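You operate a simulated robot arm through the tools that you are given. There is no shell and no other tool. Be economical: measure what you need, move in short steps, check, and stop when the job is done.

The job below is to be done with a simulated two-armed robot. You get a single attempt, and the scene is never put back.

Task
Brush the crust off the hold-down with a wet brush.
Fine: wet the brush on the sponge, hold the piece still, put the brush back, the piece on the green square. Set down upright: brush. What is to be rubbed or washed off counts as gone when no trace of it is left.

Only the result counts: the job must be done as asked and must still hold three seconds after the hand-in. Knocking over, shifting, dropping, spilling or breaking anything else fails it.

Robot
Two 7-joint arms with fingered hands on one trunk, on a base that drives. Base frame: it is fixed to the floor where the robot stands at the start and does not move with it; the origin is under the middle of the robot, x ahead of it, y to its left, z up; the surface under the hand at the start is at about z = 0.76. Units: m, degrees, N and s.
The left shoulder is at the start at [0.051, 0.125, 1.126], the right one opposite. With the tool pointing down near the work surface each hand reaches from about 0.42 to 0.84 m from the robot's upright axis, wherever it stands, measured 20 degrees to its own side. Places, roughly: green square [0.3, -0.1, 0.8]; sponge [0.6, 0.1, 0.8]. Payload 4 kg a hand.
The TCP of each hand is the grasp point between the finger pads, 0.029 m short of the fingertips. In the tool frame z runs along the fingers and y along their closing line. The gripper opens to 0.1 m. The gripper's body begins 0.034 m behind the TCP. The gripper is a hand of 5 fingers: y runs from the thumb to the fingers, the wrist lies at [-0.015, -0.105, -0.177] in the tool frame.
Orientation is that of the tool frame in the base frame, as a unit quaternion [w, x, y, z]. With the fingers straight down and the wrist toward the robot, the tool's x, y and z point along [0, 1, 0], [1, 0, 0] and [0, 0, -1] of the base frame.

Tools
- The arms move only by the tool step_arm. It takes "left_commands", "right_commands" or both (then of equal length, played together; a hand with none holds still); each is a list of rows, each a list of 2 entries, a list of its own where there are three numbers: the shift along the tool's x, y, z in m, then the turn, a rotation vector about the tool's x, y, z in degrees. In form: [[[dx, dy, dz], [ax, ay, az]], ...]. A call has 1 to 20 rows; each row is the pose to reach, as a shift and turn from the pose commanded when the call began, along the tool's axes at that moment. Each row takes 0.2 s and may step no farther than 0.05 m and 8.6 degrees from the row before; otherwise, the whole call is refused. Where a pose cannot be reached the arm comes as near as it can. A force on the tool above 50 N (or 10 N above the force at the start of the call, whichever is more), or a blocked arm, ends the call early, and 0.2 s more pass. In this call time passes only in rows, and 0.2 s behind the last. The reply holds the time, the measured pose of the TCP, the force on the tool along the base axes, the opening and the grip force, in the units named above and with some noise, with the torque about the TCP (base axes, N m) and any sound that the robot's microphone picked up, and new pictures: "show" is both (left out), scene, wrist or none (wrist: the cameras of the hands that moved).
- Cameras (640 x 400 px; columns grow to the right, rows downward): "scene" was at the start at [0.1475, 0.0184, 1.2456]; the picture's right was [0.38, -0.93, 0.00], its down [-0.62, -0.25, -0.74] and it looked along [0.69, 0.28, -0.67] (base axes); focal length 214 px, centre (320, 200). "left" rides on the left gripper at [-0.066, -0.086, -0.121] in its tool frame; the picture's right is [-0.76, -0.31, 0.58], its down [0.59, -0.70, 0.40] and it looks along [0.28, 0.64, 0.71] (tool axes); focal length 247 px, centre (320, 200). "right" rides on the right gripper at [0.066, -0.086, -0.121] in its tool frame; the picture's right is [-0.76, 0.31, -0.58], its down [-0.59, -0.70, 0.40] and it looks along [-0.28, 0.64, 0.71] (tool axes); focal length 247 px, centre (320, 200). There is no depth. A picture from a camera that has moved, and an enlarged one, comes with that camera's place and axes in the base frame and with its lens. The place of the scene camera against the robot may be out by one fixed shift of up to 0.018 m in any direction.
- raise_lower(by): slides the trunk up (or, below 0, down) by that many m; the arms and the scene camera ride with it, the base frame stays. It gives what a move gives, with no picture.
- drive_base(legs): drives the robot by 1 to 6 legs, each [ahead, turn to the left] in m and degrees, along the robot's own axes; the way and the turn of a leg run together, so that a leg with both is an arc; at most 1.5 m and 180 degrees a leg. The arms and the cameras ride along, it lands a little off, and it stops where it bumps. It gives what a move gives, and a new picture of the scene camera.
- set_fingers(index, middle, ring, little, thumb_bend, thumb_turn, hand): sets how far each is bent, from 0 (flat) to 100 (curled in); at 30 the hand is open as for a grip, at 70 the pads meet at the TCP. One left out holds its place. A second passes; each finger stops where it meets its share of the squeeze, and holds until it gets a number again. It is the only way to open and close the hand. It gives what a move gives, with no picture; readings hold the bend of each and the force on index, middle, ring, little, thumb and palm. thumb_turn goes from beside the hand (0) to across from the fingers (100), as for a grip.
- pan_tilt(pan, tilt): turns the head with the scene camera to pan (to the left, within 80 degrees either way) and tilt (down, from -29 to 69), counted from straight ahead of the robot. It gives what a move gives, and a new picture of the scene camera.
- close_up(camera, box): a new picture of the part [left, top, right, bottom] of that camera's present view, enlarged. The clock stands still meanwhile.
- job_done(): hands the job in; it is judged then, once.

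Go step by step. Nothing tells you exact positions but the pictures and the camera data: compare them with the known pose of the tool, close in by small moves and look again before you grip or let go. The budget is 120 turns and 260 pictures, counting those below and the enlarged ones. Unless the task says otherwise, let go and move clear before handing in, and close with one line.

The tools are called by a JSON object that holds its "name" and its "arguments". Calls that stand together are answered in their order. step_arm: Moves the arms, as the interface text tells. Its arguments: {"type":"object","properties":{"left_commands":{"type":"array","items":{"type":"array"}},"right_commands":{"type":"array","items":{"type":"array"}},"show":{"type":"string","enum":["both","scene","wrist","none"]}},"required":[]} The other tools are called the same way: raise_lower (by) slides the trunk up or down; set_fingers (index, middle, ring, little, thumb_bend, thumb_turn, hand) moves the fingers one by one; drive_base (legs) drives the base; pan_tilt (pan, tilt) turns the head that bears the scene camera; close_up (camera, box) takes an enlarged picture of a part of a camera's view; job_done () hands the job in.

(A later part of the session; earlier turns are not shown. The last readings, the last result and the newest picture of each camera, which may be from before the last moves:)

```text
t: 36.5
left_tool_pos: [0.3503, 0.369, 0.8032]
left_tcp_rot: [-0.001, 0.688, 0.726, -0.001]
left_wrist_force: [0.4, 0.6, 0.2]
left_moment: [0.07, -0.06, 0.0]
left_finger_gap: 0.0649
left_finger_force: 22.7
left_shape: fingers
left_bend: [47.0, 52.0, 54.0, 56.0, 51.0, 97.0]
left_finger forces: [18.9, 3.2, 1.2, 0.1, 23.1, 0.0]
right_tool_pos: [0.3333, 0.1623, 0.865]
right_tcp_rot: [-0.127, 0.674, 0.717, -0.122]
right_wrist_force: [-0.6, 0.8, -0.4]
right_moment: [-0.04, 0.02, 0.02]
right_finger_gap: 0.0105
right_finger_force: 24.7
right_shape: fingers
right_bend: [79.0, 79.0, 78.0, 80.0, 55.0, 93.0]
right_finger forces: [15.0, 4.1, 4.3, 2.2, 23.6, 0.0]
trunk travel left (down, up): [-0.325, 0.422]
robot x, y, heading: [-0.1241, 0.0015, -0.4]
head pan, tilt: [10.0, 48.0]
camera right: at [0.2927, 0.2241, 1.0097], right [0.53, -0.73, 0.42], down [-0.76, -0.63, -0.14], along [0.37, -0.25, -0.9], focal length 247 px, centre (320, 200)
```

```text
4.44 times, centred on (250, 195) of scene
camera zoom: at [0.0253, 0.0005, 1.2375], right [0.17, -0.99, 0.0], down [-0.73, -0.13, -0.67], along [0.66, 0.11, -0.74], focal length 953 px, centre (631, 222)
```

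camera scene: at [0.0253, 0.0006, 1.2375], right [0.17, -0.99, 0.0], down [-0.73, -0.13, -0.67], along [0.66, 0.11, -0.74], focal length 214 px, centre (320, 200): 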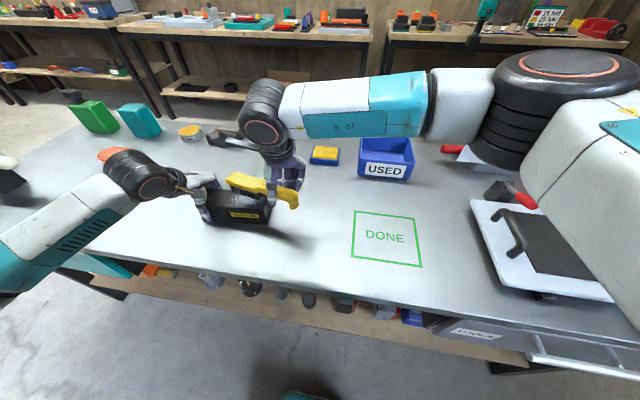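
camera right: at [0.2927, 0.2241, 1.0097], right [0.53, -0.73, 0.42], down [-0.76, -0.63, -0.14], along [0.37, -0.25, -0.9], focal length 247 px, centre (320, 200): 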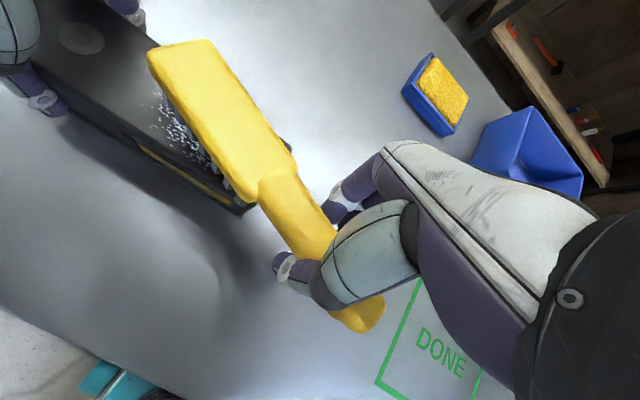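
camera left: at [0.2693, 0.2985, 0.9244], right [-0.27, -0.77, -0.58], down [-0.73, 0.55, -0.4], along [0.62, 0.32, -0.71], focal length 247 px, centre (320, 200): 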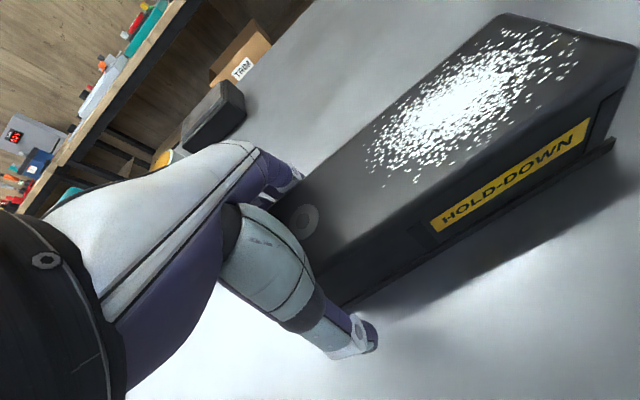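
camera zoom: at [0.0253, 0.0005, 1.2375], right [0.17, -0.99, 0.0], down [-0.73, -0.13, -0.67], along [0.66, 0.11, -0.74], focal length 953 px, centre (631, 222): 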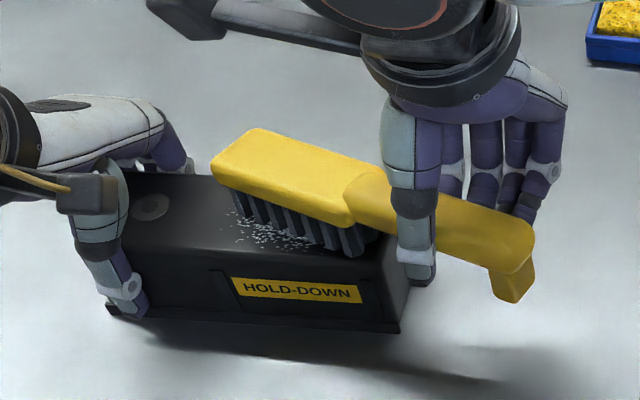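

No force yet; go a few millimetres lower.

{"name": "step_arm", "arguments": {"right_commands": [[[0, 0.0007, 0.0019], [0, 0, 0]], [[-0.0001, 0.0014, 0.0037], [0, 0, 0]], [[-0.0001, 0.0021, 0.0056], [0, 0, 0]], [[-0.0001, 0.0021, 0.0056], [0, 0, 0]]], "show": "none"}}

{"name": "close_up", "arguments": {"camera": "left", "box": [240, 0, 640, 280]}}

```text
t: 37.5
left_tool_pos: [0.3512, 0.3693, 0.8043]
left_tcp_rot: [-0.001, 0.688, 0.726, -0.001]
left_wrist_force: [0.1, 0.0, 0.4]
left_moment: [0.06, 0.01, 0.0]
left_finger_gap: 0.065
left_finger_force: 23.2
left_shape: fingers
left_bend: [47.0, 52.0, 54.0, 56.0, 51.0, 97.0]
left_finger forces: [19.2, 3.1, 1.1, 0.0, 22.9, 0.1]
right_tool_pos: [0.3337, 0.1636, 0.8598]
right_tcp_rot: [-0.127, 0.674, 0.717, -0.123]
right_wrist_force: [-1.1, -0.7, 0.9]
right_moment: [0.16, -0.07, 0.1]
right_finger_gap: 0.0099
right_finger_force: 24.1
right_shape: fingers
right_bend: [79.0, 79.0, 78.0, 80.0, 55.0, 93.0]
right_finger forces: [13.2, 4.0, 5.3, 1.7, 23.6, 0.0]
trunk travel left (down, up): [-0.325, 0.422]
robot x, y, heading: [-0.1204, -0.0047, -0.2]
head pan, tilt: [10.0, 48.0]
```

```text
1.43 times, centred on (440, 140) of left
camera zoom: at [0.2693, 0.2985, 0.9246], right [-0.27, -0.77, -0.58], down [-0.73, 0.55, -0.4], along [0.62, 0.32, -0.71], focal length 353 px, centre (149, 286)
```

zoom: 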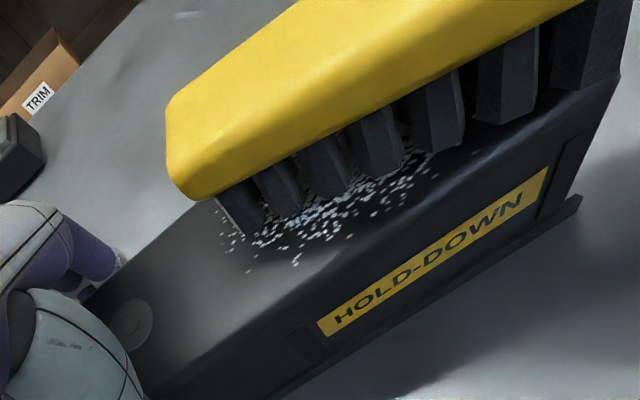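

Contact made (~2–3 N). First strokes back and forth along the brush, with slight extra pressure.

{"name": "step_arm", "arguments": {"right_commands": [[[0, 0.0007, 0.0019], [0, 0, 0]], [[0.012, 0.0015, 0.0018], [0, 0, 0]], [[0.0, 0.0007, 0.0019], [0, 0, 0]], [[-0.012, 0.0, 0.002], [0, 0, 0]], [[0.0, 0.0007, 0.0019], [0, 0, 0]], [[0.012, 0.0015, 0.0018], [0, 0, 0]], [[0.0, 0.0007, 0.0019], [0, 0, 0]], [[-0.012, 0.0, 0.002], [0, 0, 0]], [[0.0, 0.0007, 0.0019], [0, 0, 0]]], "show": "wrist"}}

{"name": "close_up", "arguments": {"camera": "left", "box": [240, 0, 640, 280]}}

{"name": "close_up", "arguments": {"camera": "scene", "box": [190, 150, 310, 240]}}

```text
t: 39.5
left_tool_pos: [0.351, 0.3694, 0.8028]
left_tcp_rot: [-0.001, 0.688, 0.726, 0.0]
left_wrist_force: [-0.6, 0.5, 0.4]
left_moment: [0.06, 0.01, -0.02]
left_finger_gap: 0.0651
left_finger_force: 23.1
left_shape: fingers
left_bend: [47.0, 52.0, 54.0, 56.0, 51.0, 97.0]
left_finger forces: [18.8, 3.2, 1.3, 0.1, 23.2, 0.1]
right_tool_pos: [0.3341, 0.1617, 0.8575]
right_tcp_rot: [-0.127, 0.674, 0.717, -0.123]
right_wrist_force: [-0.1, -1.1, 0.6]
right_moment: [0.15, -0.04, -0.04]
right_finger_gap: 0.0095
right_finger_force: 24.1
right_shape: fingers
right_bend: [79.0, 79.0, 78.0, 80.0, 55.0, 93.0]
right_finger forces: [13.8, 3.7, 4.5, 1.4, 23.6, 0.1]
trunk travel left (down, up): [-0.325, 0.422]
robot x, y, heading: [-0.1217, 0.0013, -0.3]
head pan, tilt: [10.0, 48.0]
camera right: at [0.2927, 0.2232, 1.0023], right [0.53, -0.73, 0.42], down [-0.76, -0.63, -0.14], along [0.37, -0.25, -0.9], focal length 247 px, centre (320, 200)
```

right: 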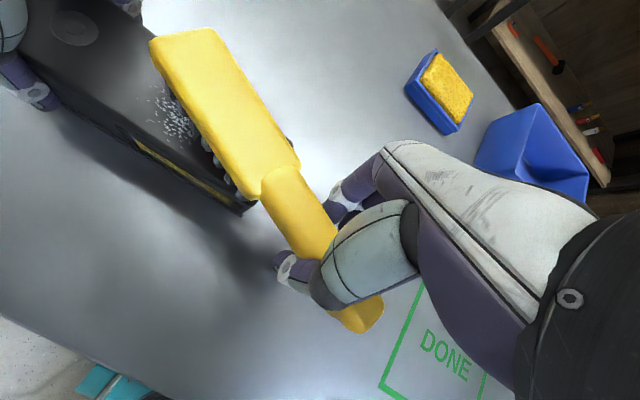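

```text
1.43 times, centred on (440, 140) of left
camera zoom: at [0.2693, 0.2987, 0.9247], right [-0.27, -0.77, -0.58], down [-0.73, 0.55, -0.4], along [0.62, 0.32, -0.71], focal length 353 px, centre (149, 286)
```

zoom: 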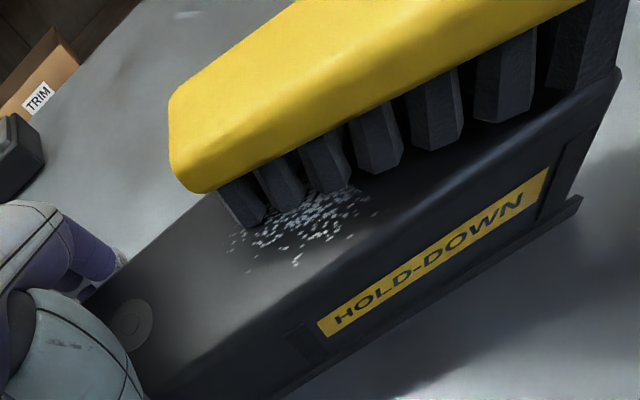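

```text
4.44 times, centred on (250, 195) of scene
camera zoom: at [0.0251, 0.0007, 1.2375], right [0.17, -0.99, 0.0], down [-0.73, -0.13, -0.67], along [0.66, 0.11, -0.74], focal length 953 px, centre (631, 222)
```

zoom: 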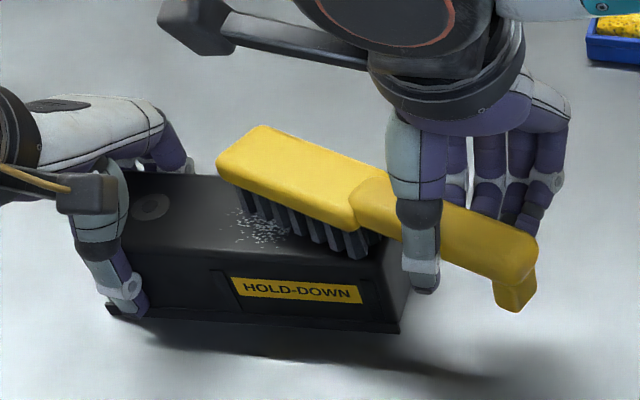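

The wet brush works: the right part is clean. Now strokes further left and nearer the robot.

{"name": "step_arm", "arguments": {"right_commands": [[[0.0087, -0.0107, 0.0042], [0, 0, 0]], [[0.0207, -0.0099, 0.0041], [0, 0, 0]], [[0.0087, -0.0107, 0.0042], [0, 0, 0]], [[-0.0033, -0.0115, 0.0043], [0, 0, 0]], [[0.0087, -0.0107, 0.0042], [0, 0, 0]], [[0.0207, -0.0099, 0.0041], [0, 0, 0]], [[0.02, 0.0013, -0.0001], [0, 0, 0]], [[0.008, 0.0005, 0.0], [0, 0, 0]], [[0.02, 0.0013, -0.0001], [0, 0, 0]], [[0.008, 0.0005, 0.0], [0, 0, 0]], [[0.02, 0.0013, -0.0001], [0, 0, 0]], [[0.0207, -0.0099, 0.0041], [0, 0, 0]], [[0.0, 0.0, 0.0], [0, 0, 0]], [[-0.001, 0.0069, -0.004], [0, 0, 0]]], "show": "none"}}

{"name": "close_up", "arguments": {"camera": "left", "box": [240, 0, 640, 280]}}

{"name": "close_up", "arguments": {"camera": "scene", "box": [190, 150, 310, 240]}}

```text
t: 42.5
left_tool_pos: [0.3519, 0.3679, 0.8039]
left_tcp_rot: [-0.001, 0.688, 0.726, -0.001]
left_wrist_force: [0.3, -0.5, 0.9]
left_moment: [0.07, -0.03, 0.01]
left_finger_gap: 0.0649
left_finger_force: 22.8
left_shape: fingers
left_bend: [47.0, 52.0, 54.0, 56.0, 51.0, 97.0]
left_finger forces: [19.0, 3.2, 1.3, 0.0, 23.0, 0.0]
right_tool_pos: [0.3422, 0.1625, 0.8592]
right_tcp_rot: [-0.126, 0.674, 0.717, -0.123]
right_wrist_force: [0.9, 0.1, -1.7]
right_moment: [0.01, -0.03, 0.02]
right_finger_gap: 0.0094
right_finger_force: 23.7
right_shape: fingers
right_bend: [79.0, 79.0, 78.0, 80.0, 55.0, 93.0]
right_finger forces: [14.4, 3.7, 4.1, 2.1, 23.4, 0.0]
trunk travel left (down, up): [-0.325, 0.422]
robot x, y, heading: [-0.1208, 0.0004, -0.1]
head pan, tilt: [10.0, 48.0]
```

```text
1.43 times, centred on (440, 140) of left
camera zoom: at [0.2694, 0.2986, 0.9246], right [-0.27, -0.77, -0.58], down [-0.73, 0.55, -0.4], along [0.62, 0.32, -0.71], focal length 353 px, centre (149, 286)
```

zoom: 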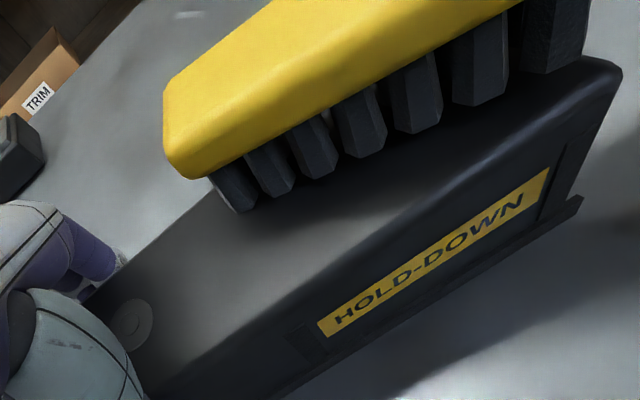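

```text
4.44 times, centred on (250, 195) of scene
camera zoom: at [0.0252, 0.0005, 1.2374], right [0.17, -0.99, 0.0], down [-0.73, -0.13, -0.67], along [0.66, 0.11, -0.74], focal length 953 px, centre (631, 222)
```

zoom: 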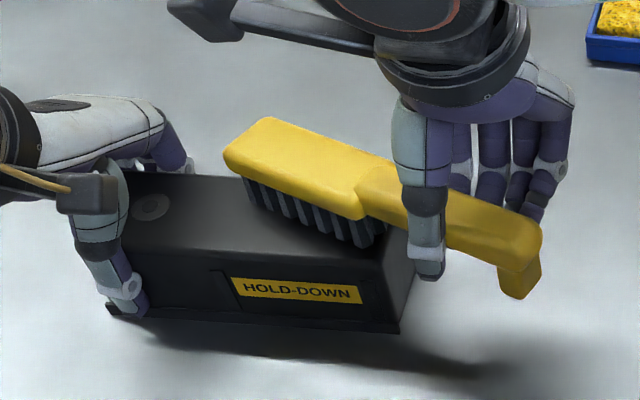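

Looks clean around the brush. I'll lift and back away to inspect the whole top.

{"name": "step_arm", "arguments": {"right_commands": [[[0.0005, -0.0104, -0.0281], [0, 0, 0]], [[0.001, -0.0209, -0.0562], [0, 0, 0]], [[-0.039, -0.0269, -0.0654], [0, 0, 0]], [[-0.084, -0.0298, -0.065], [0, 0, 0]], [[-0.119, -0.032, -0.065], [0, 0, 0]], [[-0.119, -0.032, -0.065], [0, 0, 0]]], "show": "none"}}

{"name": "close_up", "arguments": {"camera": "left", "box": [270, 0, 640, 260]}}

{"name": "close_up", "arguments": {"camera": "scene", "box": [200, 175, 290, 235]}}

{"name": "close_up", "arguments": {"camera": "right", "box": [0, 0, 640, 400]}}

```text
t: 43.9
left_tool_pos: [0.3509, 0.3692, 0.8047]
left_tcp_rot: [-0.001, 0.687, 0.726, 0.0]
left_wrist_force: [0.1, 0.3, 1.2]
left_moment: [0.08, 0.0, 0.0]
left_finger_gap: 0.0649
left_finger_force: 23.2
left_shape: fingers
left_bend: [47.0, 52.0, 54.0, 56.0, 51.0, 97.0]
left_finger forces: [18.9, 3.3, 1.5, 0.0, 23.1, 0.0]
right_tool_pos: [0.3436, 0.042, 0.9277]
right_tcp_rot: [-0.127, 0.674, 0.718, -0.122]
right_wrist_force: [-1.1, 0.7, -0.8]
right_moment: [-0.04, 0.0, 0.0]
right_finger_gap: 0.0094
right_finger_force: 23.5
right_shape: fingers
right_bend: [79.0, 79.0, 79.0, 80.0, 55.0, 93.0]
right_finger forces: [15.0, 3.7, 4.0, 2.5, 23.6, 0.1]
trunk travel left (down, up): [-0.325, 0.422]
robot x, y, heading: [-0.1247, -0.0013, -0.1]
head pan, tilt: [10.0, 48.0]
```

```text
1.54 times, centred on (455, 130) of left
camera zoom: at [0.2693, 0.2985, 0.9247], right [-0.27, -0.77, -0.58], down [-0.73, 0.55, -0.4], along [0.62, 0.32, -0.71], focal length 380 px, centre (112, 308)
```

zoom: 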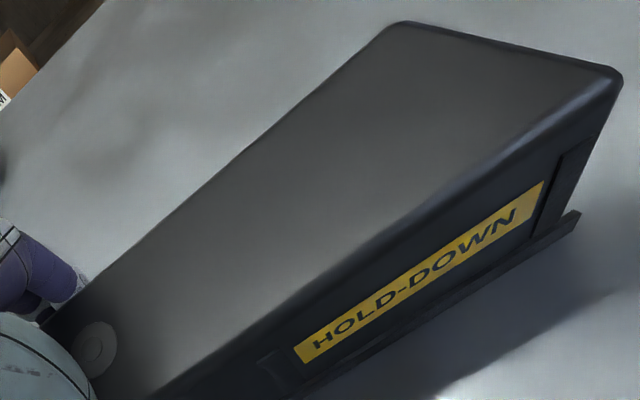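

```text
6.67 times, centred on (245, 205) of scene
camera zoom: at [0.0252, 0.0004, 1.2375], right [0.17, -0.99, 0.0], down [-0.73, -0.13, -0.67], along [0.66, 0.11, -0.74], focal length 1430 px, centre (820, 167)
```

zoom: 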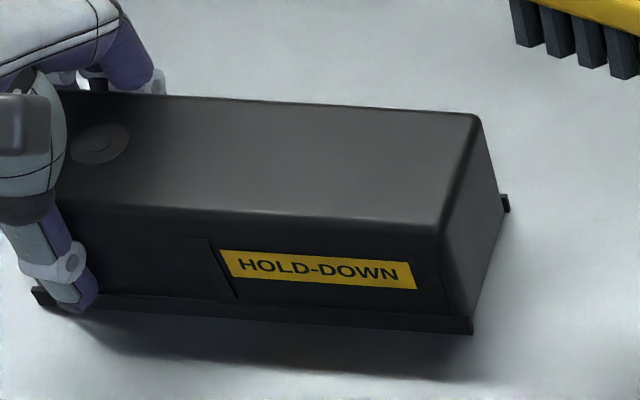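

```text
1.00 times, centred on (320, 200) of right (not enlarged: the box is as wide or as high as the picture)
camera zoom: at [0.3019, 0.1028, 1.0725], right [0.53, -0.73, 0.42], down [-0.76, -0.63, -0.14], along [0.37, -0.25, -0.9], focal length 247 px, centre (320, 200)
```

zoom: 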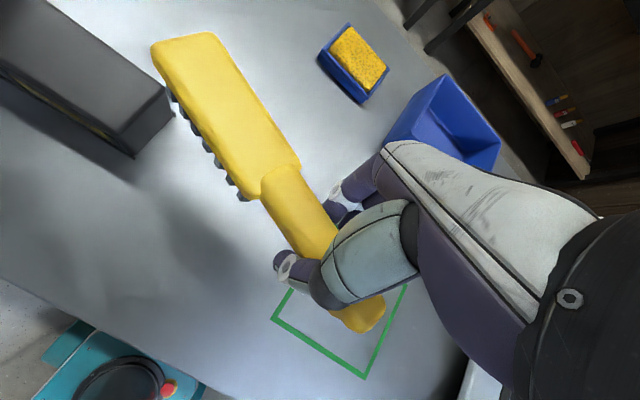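

The top is completely clean. Now I swing the brush back to its original direction over its old place (axis along x, y ≈ 0.037).

{"name": "step_arm", "arguments": {"right_commands": [[[-0.0027, 0.0072, -0.0027], [-0.13, 2.74, 7.39]], [[-0.0055, 0.0145, -0.0055], [-0.27, 5.49, 14.78]], [[-0.0083, 0.0217, -0.0082], [-0.4, 8.23, 22.17]], [[-0.011, 0.0289, -0.0109], [-0.53, 10.98, 29.56]], [[-0.0138, 0.0362, -0.0137], [-0.67, 13.72, 36.94]], [[-0.0165, 0.0434, -0.0164], [-0.8, 16.47, 44.33]], [[-0.0193, 0.0506, -0.0191], [-0.93, 19.21, 51.72]], [[-0.022, 0.0579, -0.0219], [-1.07, 21.96, 59.11]], [[-0.0248, 0.0651, -0.0246], [-1.2, 24.7, 66.5]], [[-0.0248, 0.0651, -0.0246], [-1.2, 24.7, 66.5]]]}}

{"name": "close_up", "arguments": {"camera": "right", "box": [100, 0, 420, 340]}}

{"name": "close_up", "arguments": {"camera": "scene", "box": [280, 120, 400, 230]}}

{"name": "close_up", "arguments": {"camera": "left", "box": [400, 0, 640, 160]}}

```text
t: 46.1
left_tool_pos: [0.3517, 0.3692, 0.8044]
left_tcp_rot: [-0.001, 0.688, 0.726, -0.001]
left_wrist_force: [0.1, -0.3, -0.6]
left_moment: [0.03, -0.02, -0.02]
left_finger_gap: 0.0649
left_finger_force: 22.8
left_shape: fingers
left_bend: [47.0, 52.0, 54.0, 56.0, 51.0, 97.0]
left_finger forces: [18.9, 3.2, 1.5, 0.0, 23.2, 0.1]
right_tool_pos: [0.4122, 0.0196, 0.9304]
right_tcp_rot: [-0.175, 0.965, 0.192, -0.025]
right_wrist_force: [-0.8, -0.1, -0.3]
right_moment: [-0.03, 0.09, 0.02]
right_finger_gap: 0.0093
right_finger_force: 24.1
right_shape: fingers
right_bend: [79.0, 79.0, 79.0, 80.0, 55.0, 93.0]
right_finger forces: [15.0, 3.7, 3.6, 2.5, 23.6, 0.0]
trunk travel left (down, up): [-0.325, 0.422]
robot x, y, heading: [-0.1192, 0.0013, -0.4]
head pan, tilt: [10.0, 48.0]
camera scene: at [0.0253, 0.0004, 1.2374], right [0.17, -0.99, 0.0], down [-0.73, -0.13, -0.67], along [0.66, 0.11, -0.74], focal length 214 px, centre (320, 200)
camera right: at [0.4573, 0.0797, 1.0737], right [-0.52, -0.74, 0.42], down [-0.85, 0.51, -0.14], along [-0.11, -0.43, -0.9], focal length 247 px, centre (320, 200)
```

scene: 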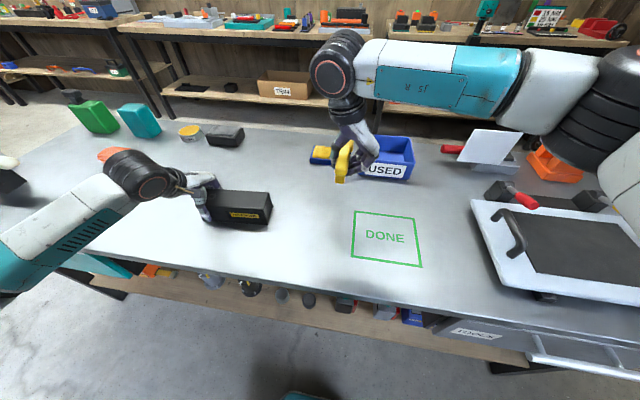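
right: 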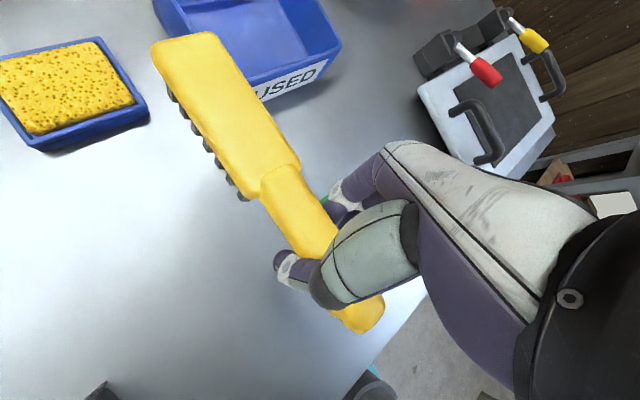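

```text
1.18 times, centred on (260, 170) of right
camera zoom: at [0.4573, 0.0797, 1.0737], right [-0.52, -0.74, 0.42], down [-0.85, 0.51, -0.14], along [-0.11, -0.43, -0.9], focal length 291 px, centre (391, 235)
```

zoom: 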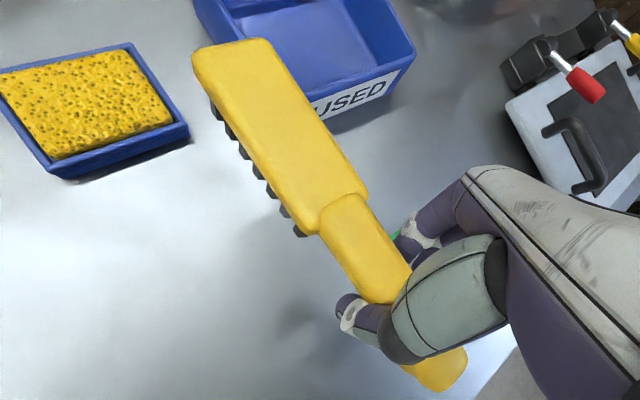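

```text
3.64 times, centred on (340, 175) of scene
camera zoom: at [0.0253, 0.0004, 1.2374], right [0.17, -0.99, 0.0], down [-0.73, -0.13, -0.67], along [0.66, 0.11, -0.74], focal length 780 px, centre (247, 291)
```

zoom: 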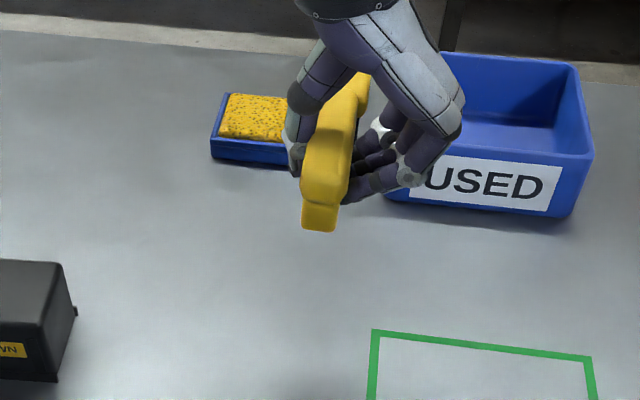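

```text
2.50 times, centred on (520, 80) of left
camera zoom: at [0.2694, 0.2985, 0.9246], right [-0.27, -0.77, -0.58], down [-0.73, 0.55, -0.4], along [0.62, 0.32, -0.71], focal length 617 px, centre (-180, 500)
```

zoom: 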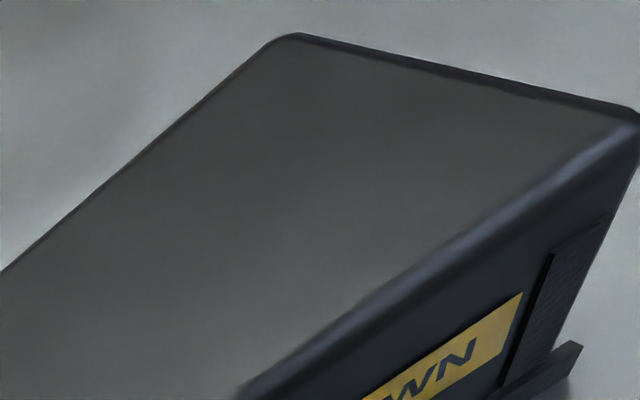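

The brush sits level at top z ≈ 0.938, with its far end at (0.551, 0.034) and handle end at (0.362, 0.035), almost exactly over its old spot. Lowering.

{"name": "step_arm", "arguments": {"right_commands": [[[0.0027, 0.0125, 0.0367], [0, 0, 0]], [[0.002, 0.026, 0.073], [0, 0, 0]], [[0.0016, 0.0359, 0.0986], [0, 0, 0]], [[0.0014, 0.0393, 0.108], [0, 0, 0]], [[0.0014, 0.0393, 0.108], [0, 0, 0]]], "show": "wrist"}}

{"name": "close_up", "arguments": {"camera": "scene", "box": [280, 130, 400, 240]}}

```text
t: 47.3
left_tool_pos: [0.3515, 0.3695, 0.8036]
left_tcp_rot: [-0.001, 0.688, 0.726, -0.001]
left_wrist_force: [-0.4, 0.1, 0.6]
left_moment: [0.05, -0.01, 0.02]
left_finger_gap: 0.0648
left_finger_force: 23.5
left_shape: fingers
left_bend: [47.0, 52.0, 54.0, 56.0, 51.0, 97.0]
left_finger forces: [18.9, 3.3, 1.4, 0.0, 23.1, 0.0]
right_tool_pos: [0.4164, 0.0227, 0.8143]
right_tcp_rot: [-0.175, 0.965, 0.194, -0.026]
right_wrist_force: [0.2, -0.6, -0.1]
right_moment: [-0.05, 0.05, 0.02]
right_finger_gap: 0.0093
right_finger_force: 23.7
right_shape: fingers
right_bend: [79.0, 79.0, 79.0, 80.0, 55.0, 93.0]
right_finger forces: [14.9, 3.6, 3.8, 2.6, 23.6, 0.1]
trunk travel left (down, up): [-0.325, 0.422]
robot x, y, heading: [-0.1251, 0.0006, -0.1]
head pan, tilt: [10.0, 48.0]
camera right: at [0.4605, 0.0828, 0.9586], right [-0.52, -0.74, 0.42], down [-0.85, 0.51, -0.14], along [-0.11, -0.43, -0.9], focal length 247 px, centre (320, 200)
```

right: 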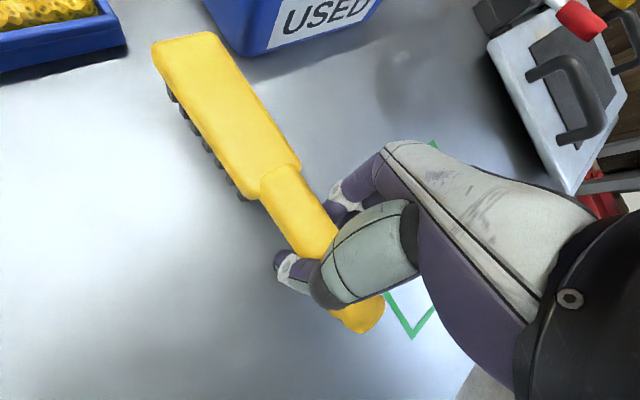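

```text
3.64 times, centred on (340, 185) of scene
camera zoom: at [0.0253, 0.0004, 1.2375], right [0.17, -0.99, 0.0], down [-0.73, -0.13, -0.67], along [0.66, 0.11, -0.74], focal length 780 px, centre (247, 254)
```

zoom: 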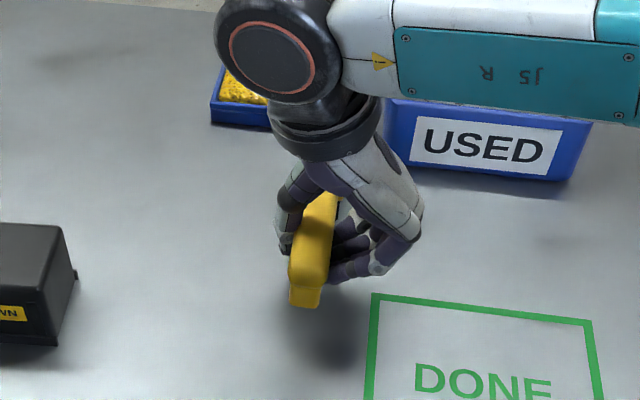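

{"name": "step_arm", "arguments": {"right_commands": [[[0, 0.001, 0.0028], [0, 0, 0]], [[-0.0001, 0.0021, 0.0056], [0, 0, 0]], [[-0.0002, 0.0031, 0.0084], [0, 0, 0]], [[-0.0002, 0.0038, 0.0103], [0, 0, 0]], [[-0.0002, 0.0038, 0.0103], [0, 0, 0]]], "show": "none"}}

{"name": "close_up", "arguments": {"camera": "scene", "box": [310, 160, 370, 230]}}

{"name": "close_up", "arguments": {"camera": "right", "box": [140, 20, 400, 340]}}

```text
t: 48.5
left_tool_pos: [0.3503, 0.3686, 0.8036]
left_tcp_rot: [0.001, 0.688, 0.725, -0.001]
left_wrist_force: [-0.2, -0.6, -0.4]
left_moment: [0.06, -0.05, 0.04]
left_finger_gap: 0.0648
left_finger_force: 23.6
left_shape: fingers
left_bend: [47.0, 52.0, 54.0, 56.0, 51.0, 97.0]
left_finger forces: [18.9, 3.3, 1.4, 0.0, 23.1, 0.0]
right_tool_pos: [0.4153, 0.0216, 0.8026]
right_tcp_rot: [-0.174, 0.965, 0.193, -0.026]
right_wrist_force: [-0.1, 0.9, 0.3]
right_moment: [0.0, 0.08, -0.04]
right_finger_gap: 0.0096
right_finger_force: 24.0
right_shape: fingers
right_bend: [79.0, 79.0, 79.0, 80.0, 55.0, 93.0]
right_finger forces: [14.8, 3.6, 3.7, 2.6, 23.4, 0.1]
trunk travel left (down, up): [-0.325, 0.422]
robot x, y, heading: [-0.1203, 0.0013, -0.2]
head pan, tilt: [10.0, 48.0]
```

```text
5.71 times, centred on (340, 195) of scene
camera zoom: at [0.0253, 0.0004, 1.2374], right [0.17, -0.99, 0.0], down [-0.73, -0.13, -0.67], along [0.66, 0.11, -0.74], focal length 1226 px, centre (206, 229)
```

zoom: 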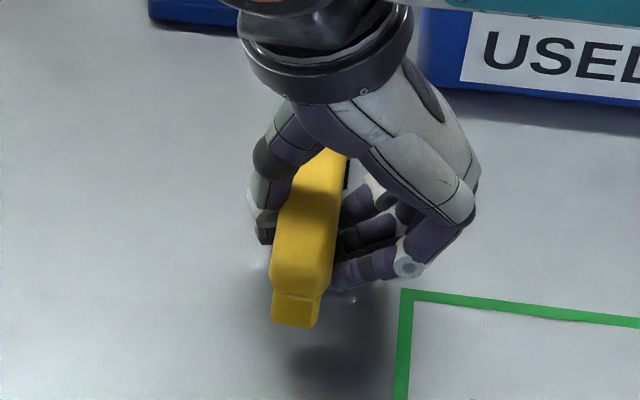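

```text
1.25 times, centred on (270, 180) of right
camera zoom: at [0.4605, 0.0825, 0.9479], right [-0.52, -0.74, 0.42], down [-0.85, 0.51, -0.14], along [-0.11, -0.43, -0.9], focal length 309 px, centre (382, 225)
```

zoom: 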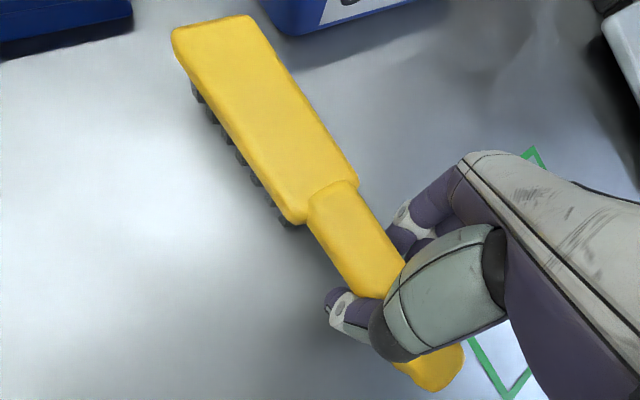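

{"name": "step_arm", "arguments": {"right_commands": [[[0, 0.0005, 0.0014], [0, 0, 0]], [[0, 0.001, 0.0028], [0, 0, 0]], [[-0.0001, 0.0014, 0.0037], [0, 0, 0]], [[-0.0001, 0.0014, 0.0037], [0, 0, 0]]], "show": "none"}}

{"name": "close_up", "arguments": {"camera": "right", "box": [140, 20, 400, 340]}}

```text
t: 49.5
left_tool_pos: [0.3505, 0.3692, 0.8047]
left_tcp_rot: [-0.001, 0.688, 0.726, -0.001]
left_wrist_force: [-0.7, -0.3, 0.5]
left_moment: [0.08, -0.03, 0.01]
left_finger_gap: 0.0648
left_finger_force: 22.5
left_shape: fingers
left_bend: [47.0, 52.0, 54.0, 56.0, 51.0, 97.0]
left_finger forces: [18.9, 3.3, 1.4, 0.0, 23.1, 0.0]
right_tool_pos: [0.4159, 0.0225, 0.7995]
right_tcp_rot: [-0.175, 0.965, 0.193, -0.025]
right_wrist_force: [0.3, 1.4, -0.7]
right_moment: [0.0, 0.06, 0.01]
right_finger_gap: 0.0096
right_finger_force: 24.0
right_shape: fingers
right_bend: [79.0, 79.0, 79.0, 80.0, 55.0, 93.0]
right_finger forces: [15.0, 3.7, 3.8, 2.6, 23.4, 0.0]
trunk travel left (down, up): [-0.325, 0.422]
robot x, y, heading: [-0.1229, -0.0005, -0.4]
head pan, tilt: [10.0, 48.0]
```

```text
1.25 times, centred on (270, 180) of right
camera zoom: at [0.4603, 0.0821, 0.9439], right [-0.52, -0.74, 0.42], down [-0.85, 0.51, -0.14], along [-0.11, -0.43, -0.9], focal length 309 px, centre (382, 225)
```

zoom: 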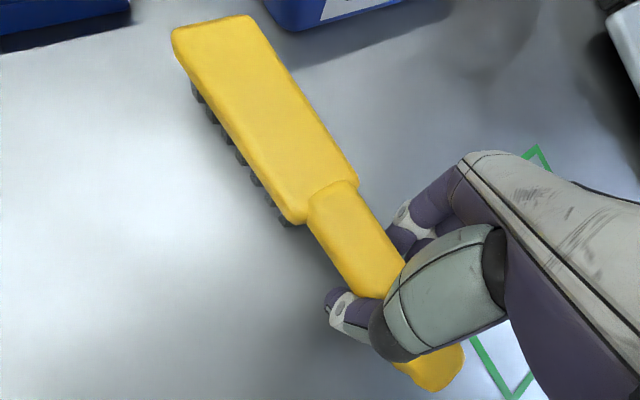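

{"name": "step_arm", "arguments": {"right_commands": [[[0, 0.0005, 0.0014], [0, 0, 0]], [[0, 0.001, 0.0028], [0, 0, 0]], [[0, 0.001, 0.0028], [0, 0, 0]]], "show": "none"}}

{"name": "close_up", "arguments": {"camera": "right", "box": [140, 20, 400, 340]}}

{"name": "close_up", "arguments": {"camera": "scene", "box": [310, 160, 370, 230]}}

```text
t: 50.3
left_tool_pos: [0.3516, 0.3685, 0.8036]
left_tcp_rot: [-0.001, 0.687, 0.727, 0.0]
left_wrist_force: [0.1, 0.3, -0.4]
left_moment: [0.05, -0.03, 0.01]
left_finger_gap: 0.0649
left_finger_force: 22.7
left_shape: fingers
left_bend: [47.0, 52.0, 54.0, 56.0, 51.0, 97.0]
left_finger forces: [19.0, 3.3, 1.3, 0.0, 23.1, 0.1]
right_tool_pos: [0.416, 0.0225, 0.7973]
right_tcp_rot: [-0.175, 0.965, 0.193, -0.026]
right_wrist_force: [-0.3, -0.1, -2.0]
right_moment: [-0.01, 0.0, 0.03]
right_finger_gap: 0.0091
right_finger_force: 24.3
right_shape: fingers
right_bend: [79.0, 79.0, 79.0, 80.0, 55.0, 93.0]
right_finger forces: [14.3, 3.6, 4.2, 2.4, 23.4, 0.0]
trunk travel left (down, up): [-0.325, 0.422]
robot x, y, heading: [-0.1209, 0.0001, -0.2]
head pan, tilt: [10.0, 48.0]
```

```text
1.25 times, centred on (270, 180) of right
camera zoom: at [0.4602, 0.0828, 0.9409], right [-0.52, -0.74, 0.42], down [-0.85, 0.51, -0.14], along [-0.11, -0.43, -0.9], focal length 309 px, centre (382, 225)
```

zoom: 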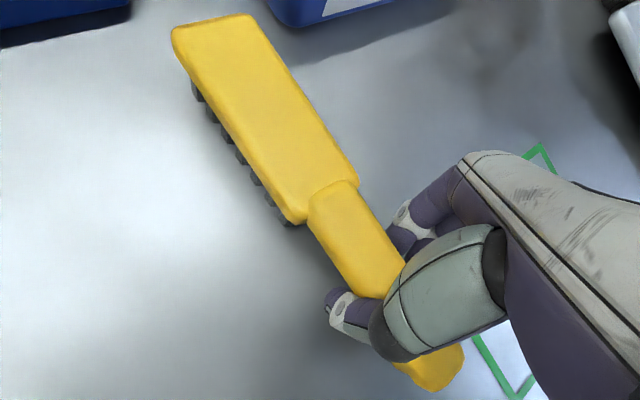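

```text
5.71 times, centred on (340, 195) of scene
camera zoom: at [0.0253, 0.0004, 1.2374], right [0.17, -0.99, 0.0], down [-0.73, -0.13, -0.67], along [0.66, 0.11, -0.74], focal length 1226 px, centre (206, 229)
```

zoom: 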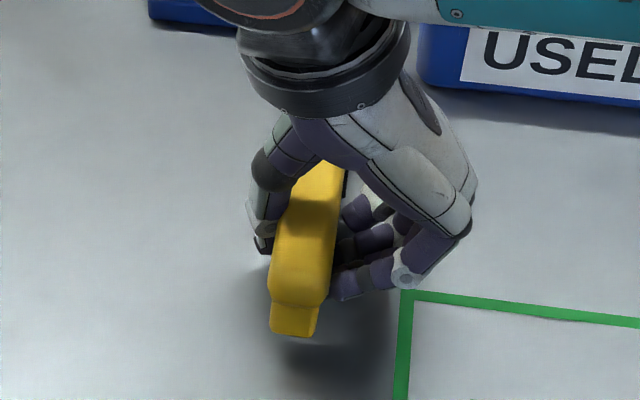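

The head is just touching and the foot is a few mm up. A bit lower to settle the foot.

{"name": "step_arm", "arguments": {"right_commands": [[[0, 0.0007, 0.0019], [0, 0, 0]], [[-0.0001, 0.0014, 0.0037], [0, 0, 0]], [[-0.0001, 0.0019, 0.0052], [0, 0, 0]], [[-0.0001, 0.0019, 0.0052], [0, 0, 0]]], "show": "none"}}

{"name": "close_up", "arguments": {"camera": "right", "box": [140, 20, 400, 340]}}

{"name": "close_up", "arguments": {"camera": "scene", "box": [310, 160, 370, 230]}}

```text
t: 51.3
left_tool_pos: [0.3511, 0.368, 0.8026]
left_tcp_rot: [-0.001, 0.687, 0.727, -0.001]
left_wrist_force: [0.0, 0.5, -0.3]
left_moment: [0.08, 0.02, -0.01]
left_finger_gap: 0.0648
left_finger_force: 23.3
left_shape: fingers
left_bend: [47.0, 52.0, 54.0, 56.0, 51.0, 97.0]
left_finger forces: [18.9, 3.3, 1.4, 0.0, 23.2, 0.0]
right_tool_pos: [0.415, 0.0221, 0.7909]
right_tcp_rot: [-0.174, 0.965, 0.194, -0.026]
right_wrist_force: [-0.3, 0.3, 0.6]
right_moment: [0.0, -0.16, 0.03]
right_finger_gap: 0.0086
right_finger_force: 22.5
right_shape: fingers
right_bend: [79.0, 79.0, 78.0, 80.0, 55.0, 93.0]
right_finger forces: [12.1, 3.6, 5.2, 2.1, 23.1, 0.0]
trunk travel left (down, up): [-0.325, 0.422]
robot x, y, heading: [-0.1221, 0.001, -0.3]
head pan, tilt: [10.0, 48.0]
```

```text
1.25 times, centred on (270, 180) of right
camera zoom: at [0.4601, 0.0825, 0.9358], right [-0.52, -0.74, 0.42], down [-0.85, 0.51, -0.14], along [-0.11, -0.43, -0.9], focal length 309 px, centre (382, 225)
```

zoom: 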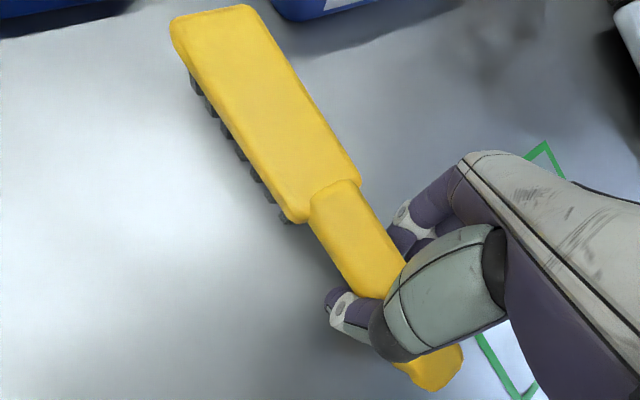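

```text
5.71 times, centred on (340, 195) of scene
camera zoom: at [0.0251, 0.0005, 1.2375], right [0.17, -0.99, 0.0], down [-0.73, -0.13, -0.67], along [0.66, 0.11, -0.74], focal length 1226 px, centre (206, 229)
```

zoom: 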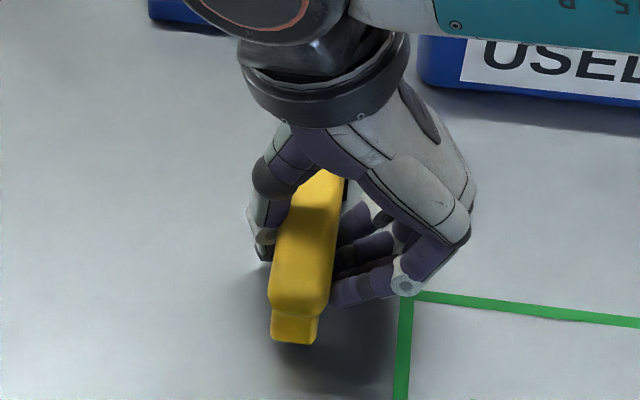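

The foot is at the table. Opening in small stages because the hand is tilted.

{"name": "set_fingers", "arguments": {"hand": "right", "index": 72, "middle": 72, "ring": 72, "little": 72, "thumb_bend": 52}}

{"name": "close_up", "arguments": {"camera": "right", "box": [140, 20, 400, 340]}}

{"name": "close_up", "arguments": {"camera": "scene", "box": [310, 160, 370, 230]}}

```text
t: 52.3
left_tool_pos: [0.3497, 0.3691, 0.804]
left_tcp_rot: [0.0, 0.687, 0.726, -0.002]
left_wrist_force: [0.3, 0.7, 0.2]
left_moment: [0.05, -0.03, -0.01]
left_finger_gap: 0.065
left_finger_force: 22.8
left_shape: fingers
left_bend: [47.0, 52.0, 54.0, 56.0, 51.0, 97.0]
left_finger forces: [18.8, 3.4, 1.4, 0.1, 23.1, 0.0]
right_tool_pos: [0.4162, 0.0224, 0.7903]
right_tcp_rot: [-0.174, 0.965, 0.192, -0.025]
right_wrist_force: [-0.9, 0.1, -1.6]
right_moment: [-0.03, 0.03, 0.01]
right_finger_gap: 0.0223
right_finger_force: 0.4
right_shape: fingers
right_bend: [72.0, 72.0, 72.0, 72.0, 52.0, 98.0]
right_finger forces: [0.9, 0.0, 0.1, 0.1, 0.8, 0.1]
trunk travel left (down, up): [-0.325, 0.422]
robot x, y, heading: [-0.1188, 0.0004, 0.0]
head pan, tilt: [10.0, 48.0]
```

```text
1.25 times, centred on (270, 180) of right
camera zoom: at [0.4602, 0.0824, 0.9357], right [-0.52, -0.74, 0.42], down [-0.85, 0.51, -0.14], along [-0.11, -0.43, -0.9], focal length 309 px, centre (382, 225)
```

zoom: 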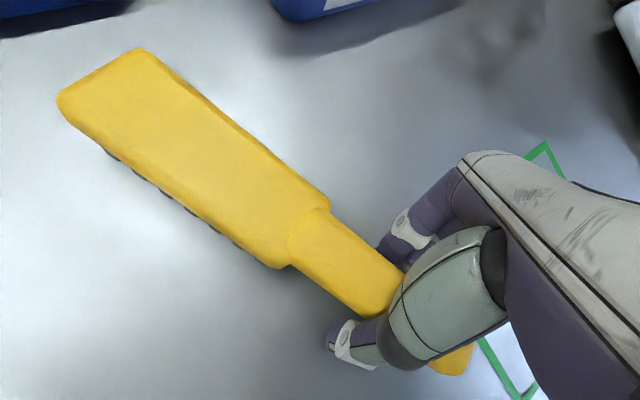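

```text
5.71 times, centred on (340, 195) of scene
camera zoom: at [0.0253, 0.0004, 1.2374], right [0.17, -0.99, 0.0], down [-0.73, -0.13, -0.67], along [0.66, 0.11, -0.74], focal length 1226 px, centre (206, 229)
```

zoom: 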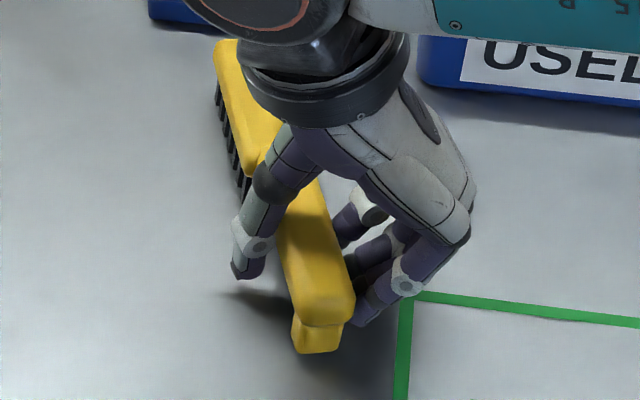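

On loosening, the brush swung to align with the tilted hand, so it now follows the hand's frame. I'll hold it lightly and turn the hand back to its original straight-down grasp pose, which should bring the brush back upright and along x.

{"name": "set_fingers", "arguments": {"hand": "right", "index": 74, "middle": 74, "ring": 74, "little": 74, "thumb_bend": 54}}

{"name": "step_arm", "arguments": {"right_commands": [[[0.0002, -0.0031, -0.0084], [0, 0, 0]], [[0.0002, -0.0031, -0.0084], [-5.0, 0.75, 5.6]], [[0.0002, -0.0031, -0.0084], [-10.1, 1.5, 11.2]], [[0.0002, -0.0031, -0.0084], [-15.1, 2.3, 16.9]], [[0.0002, -0.0031, -0.0084], [-20.2, 3.0, 22.5]], [[0.0002, -0.0031, -0.0084], [-20.2, 3.0, 22.5]]]}}

{"name": "close_up", "arguments": {"camera": "scene", "box": [290, 140, 390, 240]}}

```text
t: 53.3
left_tool_pos: [0.3509, 0.3683, 0.8037]
left_tcp_rot: [0.0, 0.687, 0.727, -0.001]
left_wrist_force: [-0.2, -0.8, 0.6]
left_moment: [0.05, -0.04, -0.01]
left_finger_gap: 0.065
left_finger_force: 23.4
left_shape: fingers
left_bend: [47.0, 52.0, 54.0, 56.0, 51.0, 97.0]
left_finger forces: [18.9, 3.3, 1.5, 0.0, 23.0, 0.0]
right_tool_pos: [0.4161, 0.022, 0.7914]
right_tcp_rot: [-0.175, 0.965, 0.193, -0.026]
right_wrist_force: [0.2, 0.0, -0.2]
right_moment: [0.0, 0.0, 0.05]
right_finger_gap: 0.0197
right_finger_force: 3.3
right_shape: fingers
right_bend: [74.0, 74.0, 74.0, 74.0, 53.0, 97.0]
right_finger forces: [2.1, 0.0, 0.1, 1.4, 3.1, 0.1]
trunk travel left (down, up): [-0.325, 0.422]
robot x, y, heading: [-0.1235, -0.0014, -0.5]
head pan, tilt: [10.0, 48.0]
```

```text
t: 54.7
left_tool_pos: [0.351, 0.3693, 0.8038]
left_tcp_rot: [0.0, 0.687, 0.726, -0.001]
left_wrist_force: [0.1, -0.2, -0.1]
left_moment: [0.05, -0.03, -0.01]
left_finger_gap: 0.065
left_finger_force: 23.7
left_shape: fingers
left_bend: [47.0, 52.0, 54.0, 56.0, 51.0, 97.0]
left_finger forces: [18.8, 3.3, 1.4, 0.0, 23.2, 0.0]
right_tool_pos: [0.4159, 0.0221, 0.8003]
right_tcp_rot: [0.0, 1.0, -0.002, 0.0]
right_wrist_force: [-0.5, 0.0, 0.1]
right_moment: [0.01, -0.03, 0.05]
right_finger_gap: 0.0171
right_finger_force: 1.1
right_shape: fingers
right_bend: [74.0, 74.0, 74.0, 74.0, 53.0, 98.0]
right_finger forces: [0.6, 0.0, 0.0, 0.8, 1.2, 0.0]
trunk travel left (down, up): [-0.325, 0.422]
robot x, y, heading: [-0.1257, -0.0003, -0.6]
head pan, tilt: [10.0, 48.0]
camera scene: at [0.0253, 0.0005, 1.2374], right [0.17, -0.99, 0.0], down [-0.73, -0.13, -0.67], along [0.66, 0.11, -0.74], focal length 214 px, centre (320, 200)
camera right: at [0.4823, 0.1086, 0.921], right [-0.76, -0.3, 0.58], down [-0.59, 0.7, -0.4], along [-0.29, -0.64, -0.71], focal length 247 px, centre (320, 200)
```

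scene: 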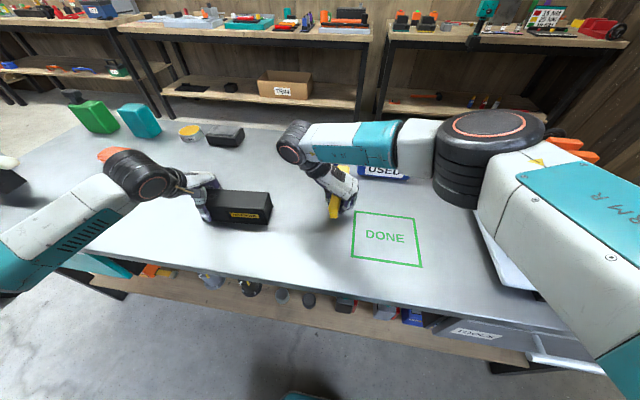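
right: 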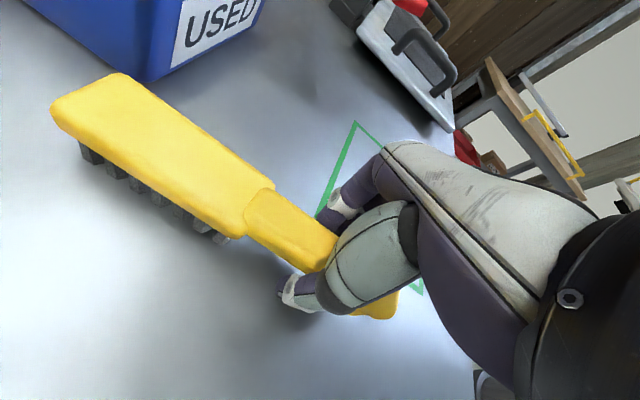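

```text
4.00 times, centred on (340, 190) of scene
camera zoom: at [0.0253, 0.0005, 1.2374], right [0.17, -0.99, 0.0], down [-0.73, -0.13, -0.67], along [0.66, 0.11, -0.74], focal length 858 px, centre (240, 240)
```

zoom: 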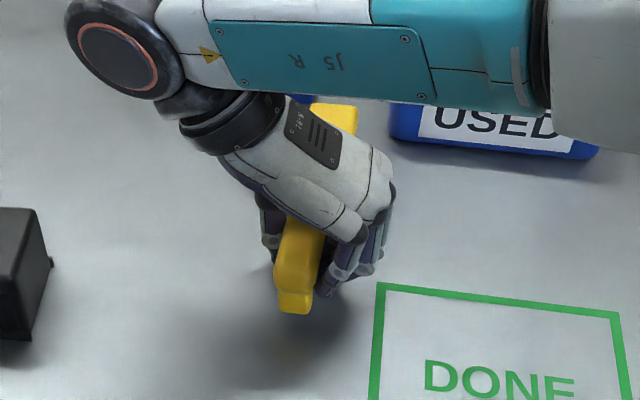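

The brush is back almost exactly at its original pose. Lowering 2 mm, then opening gradually.

{"name": "step_arm", "arguments": {"right_commands": [[[0, 0, 0.002], [0, 0, 0]], [[0, 0, 0.002], [0, 0, 0]]], "show": "none"}}

{"name": "set_fingers", "arguments": {"hand": "right", "index": 66, "middle": 66, "ring": 66, "little": 66, "thumb_bend": 46}}

{"name": "close_up", "arguments": {"camera": "right", "box": [0, 20, 440, 340]}}

{"name": "close_up", "arguments": {"camera": "scene", "box": [290, 140, 390, 240]}}

```text
t: 55.3
left_tool_pos: [0.35, 0.3701, 0.8042]
left_tcp_rot: [0.0, 0.688, 0.726, -0.001]
left_wrist_force: [0.0, -0.2, 0.3]
left_moment: [0.09, 0.02, 0.0]
left_finger_gap: 0.0648
left_finger_force: 23.2
left_shape: fingers
left_bend: [47.0, 52.0, 54.0, 56.0, 51.0, 97.0]
left_finger forces: [18.9, 3.3, 1.4, 0.0, 23.1, 0.0]
right_tool_pos: [0.4156, 0.0227, 0.8004]
right_tcp_rot: [-0.001, 1.0, -0.001, 0.0]
right_wrist_force: [-0.7, 0.3, 0.2]
right_moment: [-0.01, -0.02, 0.05]
right_finger_gap: 0.0169
right_finger_force: 1.5
right_shape: fingers
right_bend: [74.0, 74.0, 74.0, 74.0, 53.0, 98.0]
right_finger forces: [0.6, 0.0, 0.1, 0.7, 1.0, 0.0]
trunk travel left (down, up): [-0.325, 0.422]
robot x, y, heading: [-0.1253, -0.0014, -0.2]
head pan, tilt: [10.0, 48.0]
```

```text
t: 56.3
left_tool_pos: [0.351, 0.3679, 0.8032]
left_tcp_rot: [-0.001, 0.688, 0.725, 0.0]
left_wrist_force: [-0.6, 0.4, 0.6]
left_moment: [0.07, -0.01, -0.01]
left_finger_gap: 0.065
left_finger_force: 23.2
left_shape: fingers
left_bend: [47.0, 52.0, 54.0, 56.0, 51.0, 97.0]
left_finger forces: [18.9, 3.3, 1.4, 0.0, 23.1, 0.1]
right_tool_pos: [0.4168, 0.022, 0.7985]
right_tcp_rot: [0.001, 1.0, -0.001, 0.0]
right_wrist_force: [-0.2, 0.9, 0.2]
right_moment: [-0.03, -0.01, 0.0]
right_finger_gap: 0.0354
right_finger_force: 0.1
right_shape: fingers
right_bend: [66.0, 66.0, 66.0, 66.0, 46.0, 98.0]
right_finger forces: [0.0, 0.0, 0.1, 0.0, 0.1, 0.0]
trunk travel left (down, up): [-0.325, 0.422]
robot x, y, heading: [-0.1252, -0.0032, -0.3]
head pan, tilt: [10.0, 48.0]
```

```text
1.25 times, centred on (220, 180) of right
camera zoom: at [0.4824, 0.1087, 0.9193], right [-0.76, -0.31, 0.58], down [-0.59, 0.7, -0.4], along [-0.28, -0.64, -0.71], focal length 309 px, centre (445, 225)
```

zoom: 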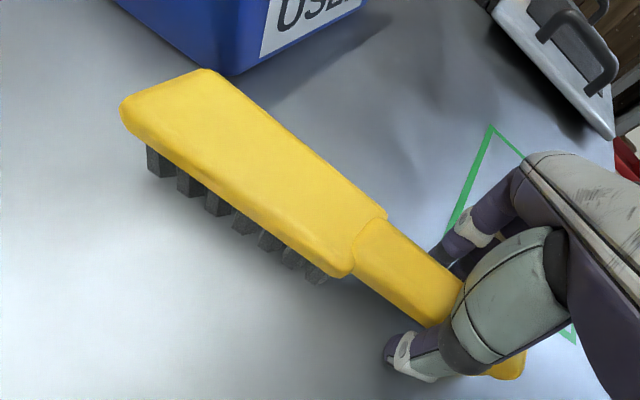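

```text
4.00 times, centred on (340, 190) of scene
camera zoom: at [0.0252, 0.0005, 1.2375], right [0.17, -0.99, 0.0], down [-0.73, -0.13, -0.67], along [0.66, 0.11, -0.74], focal length 858 px, centre (240, 240)
```

zoom: 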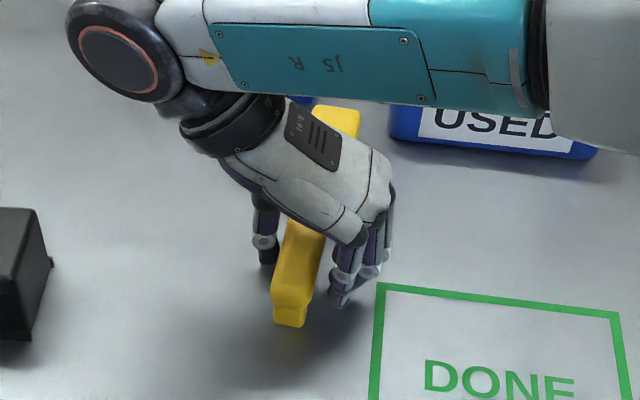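

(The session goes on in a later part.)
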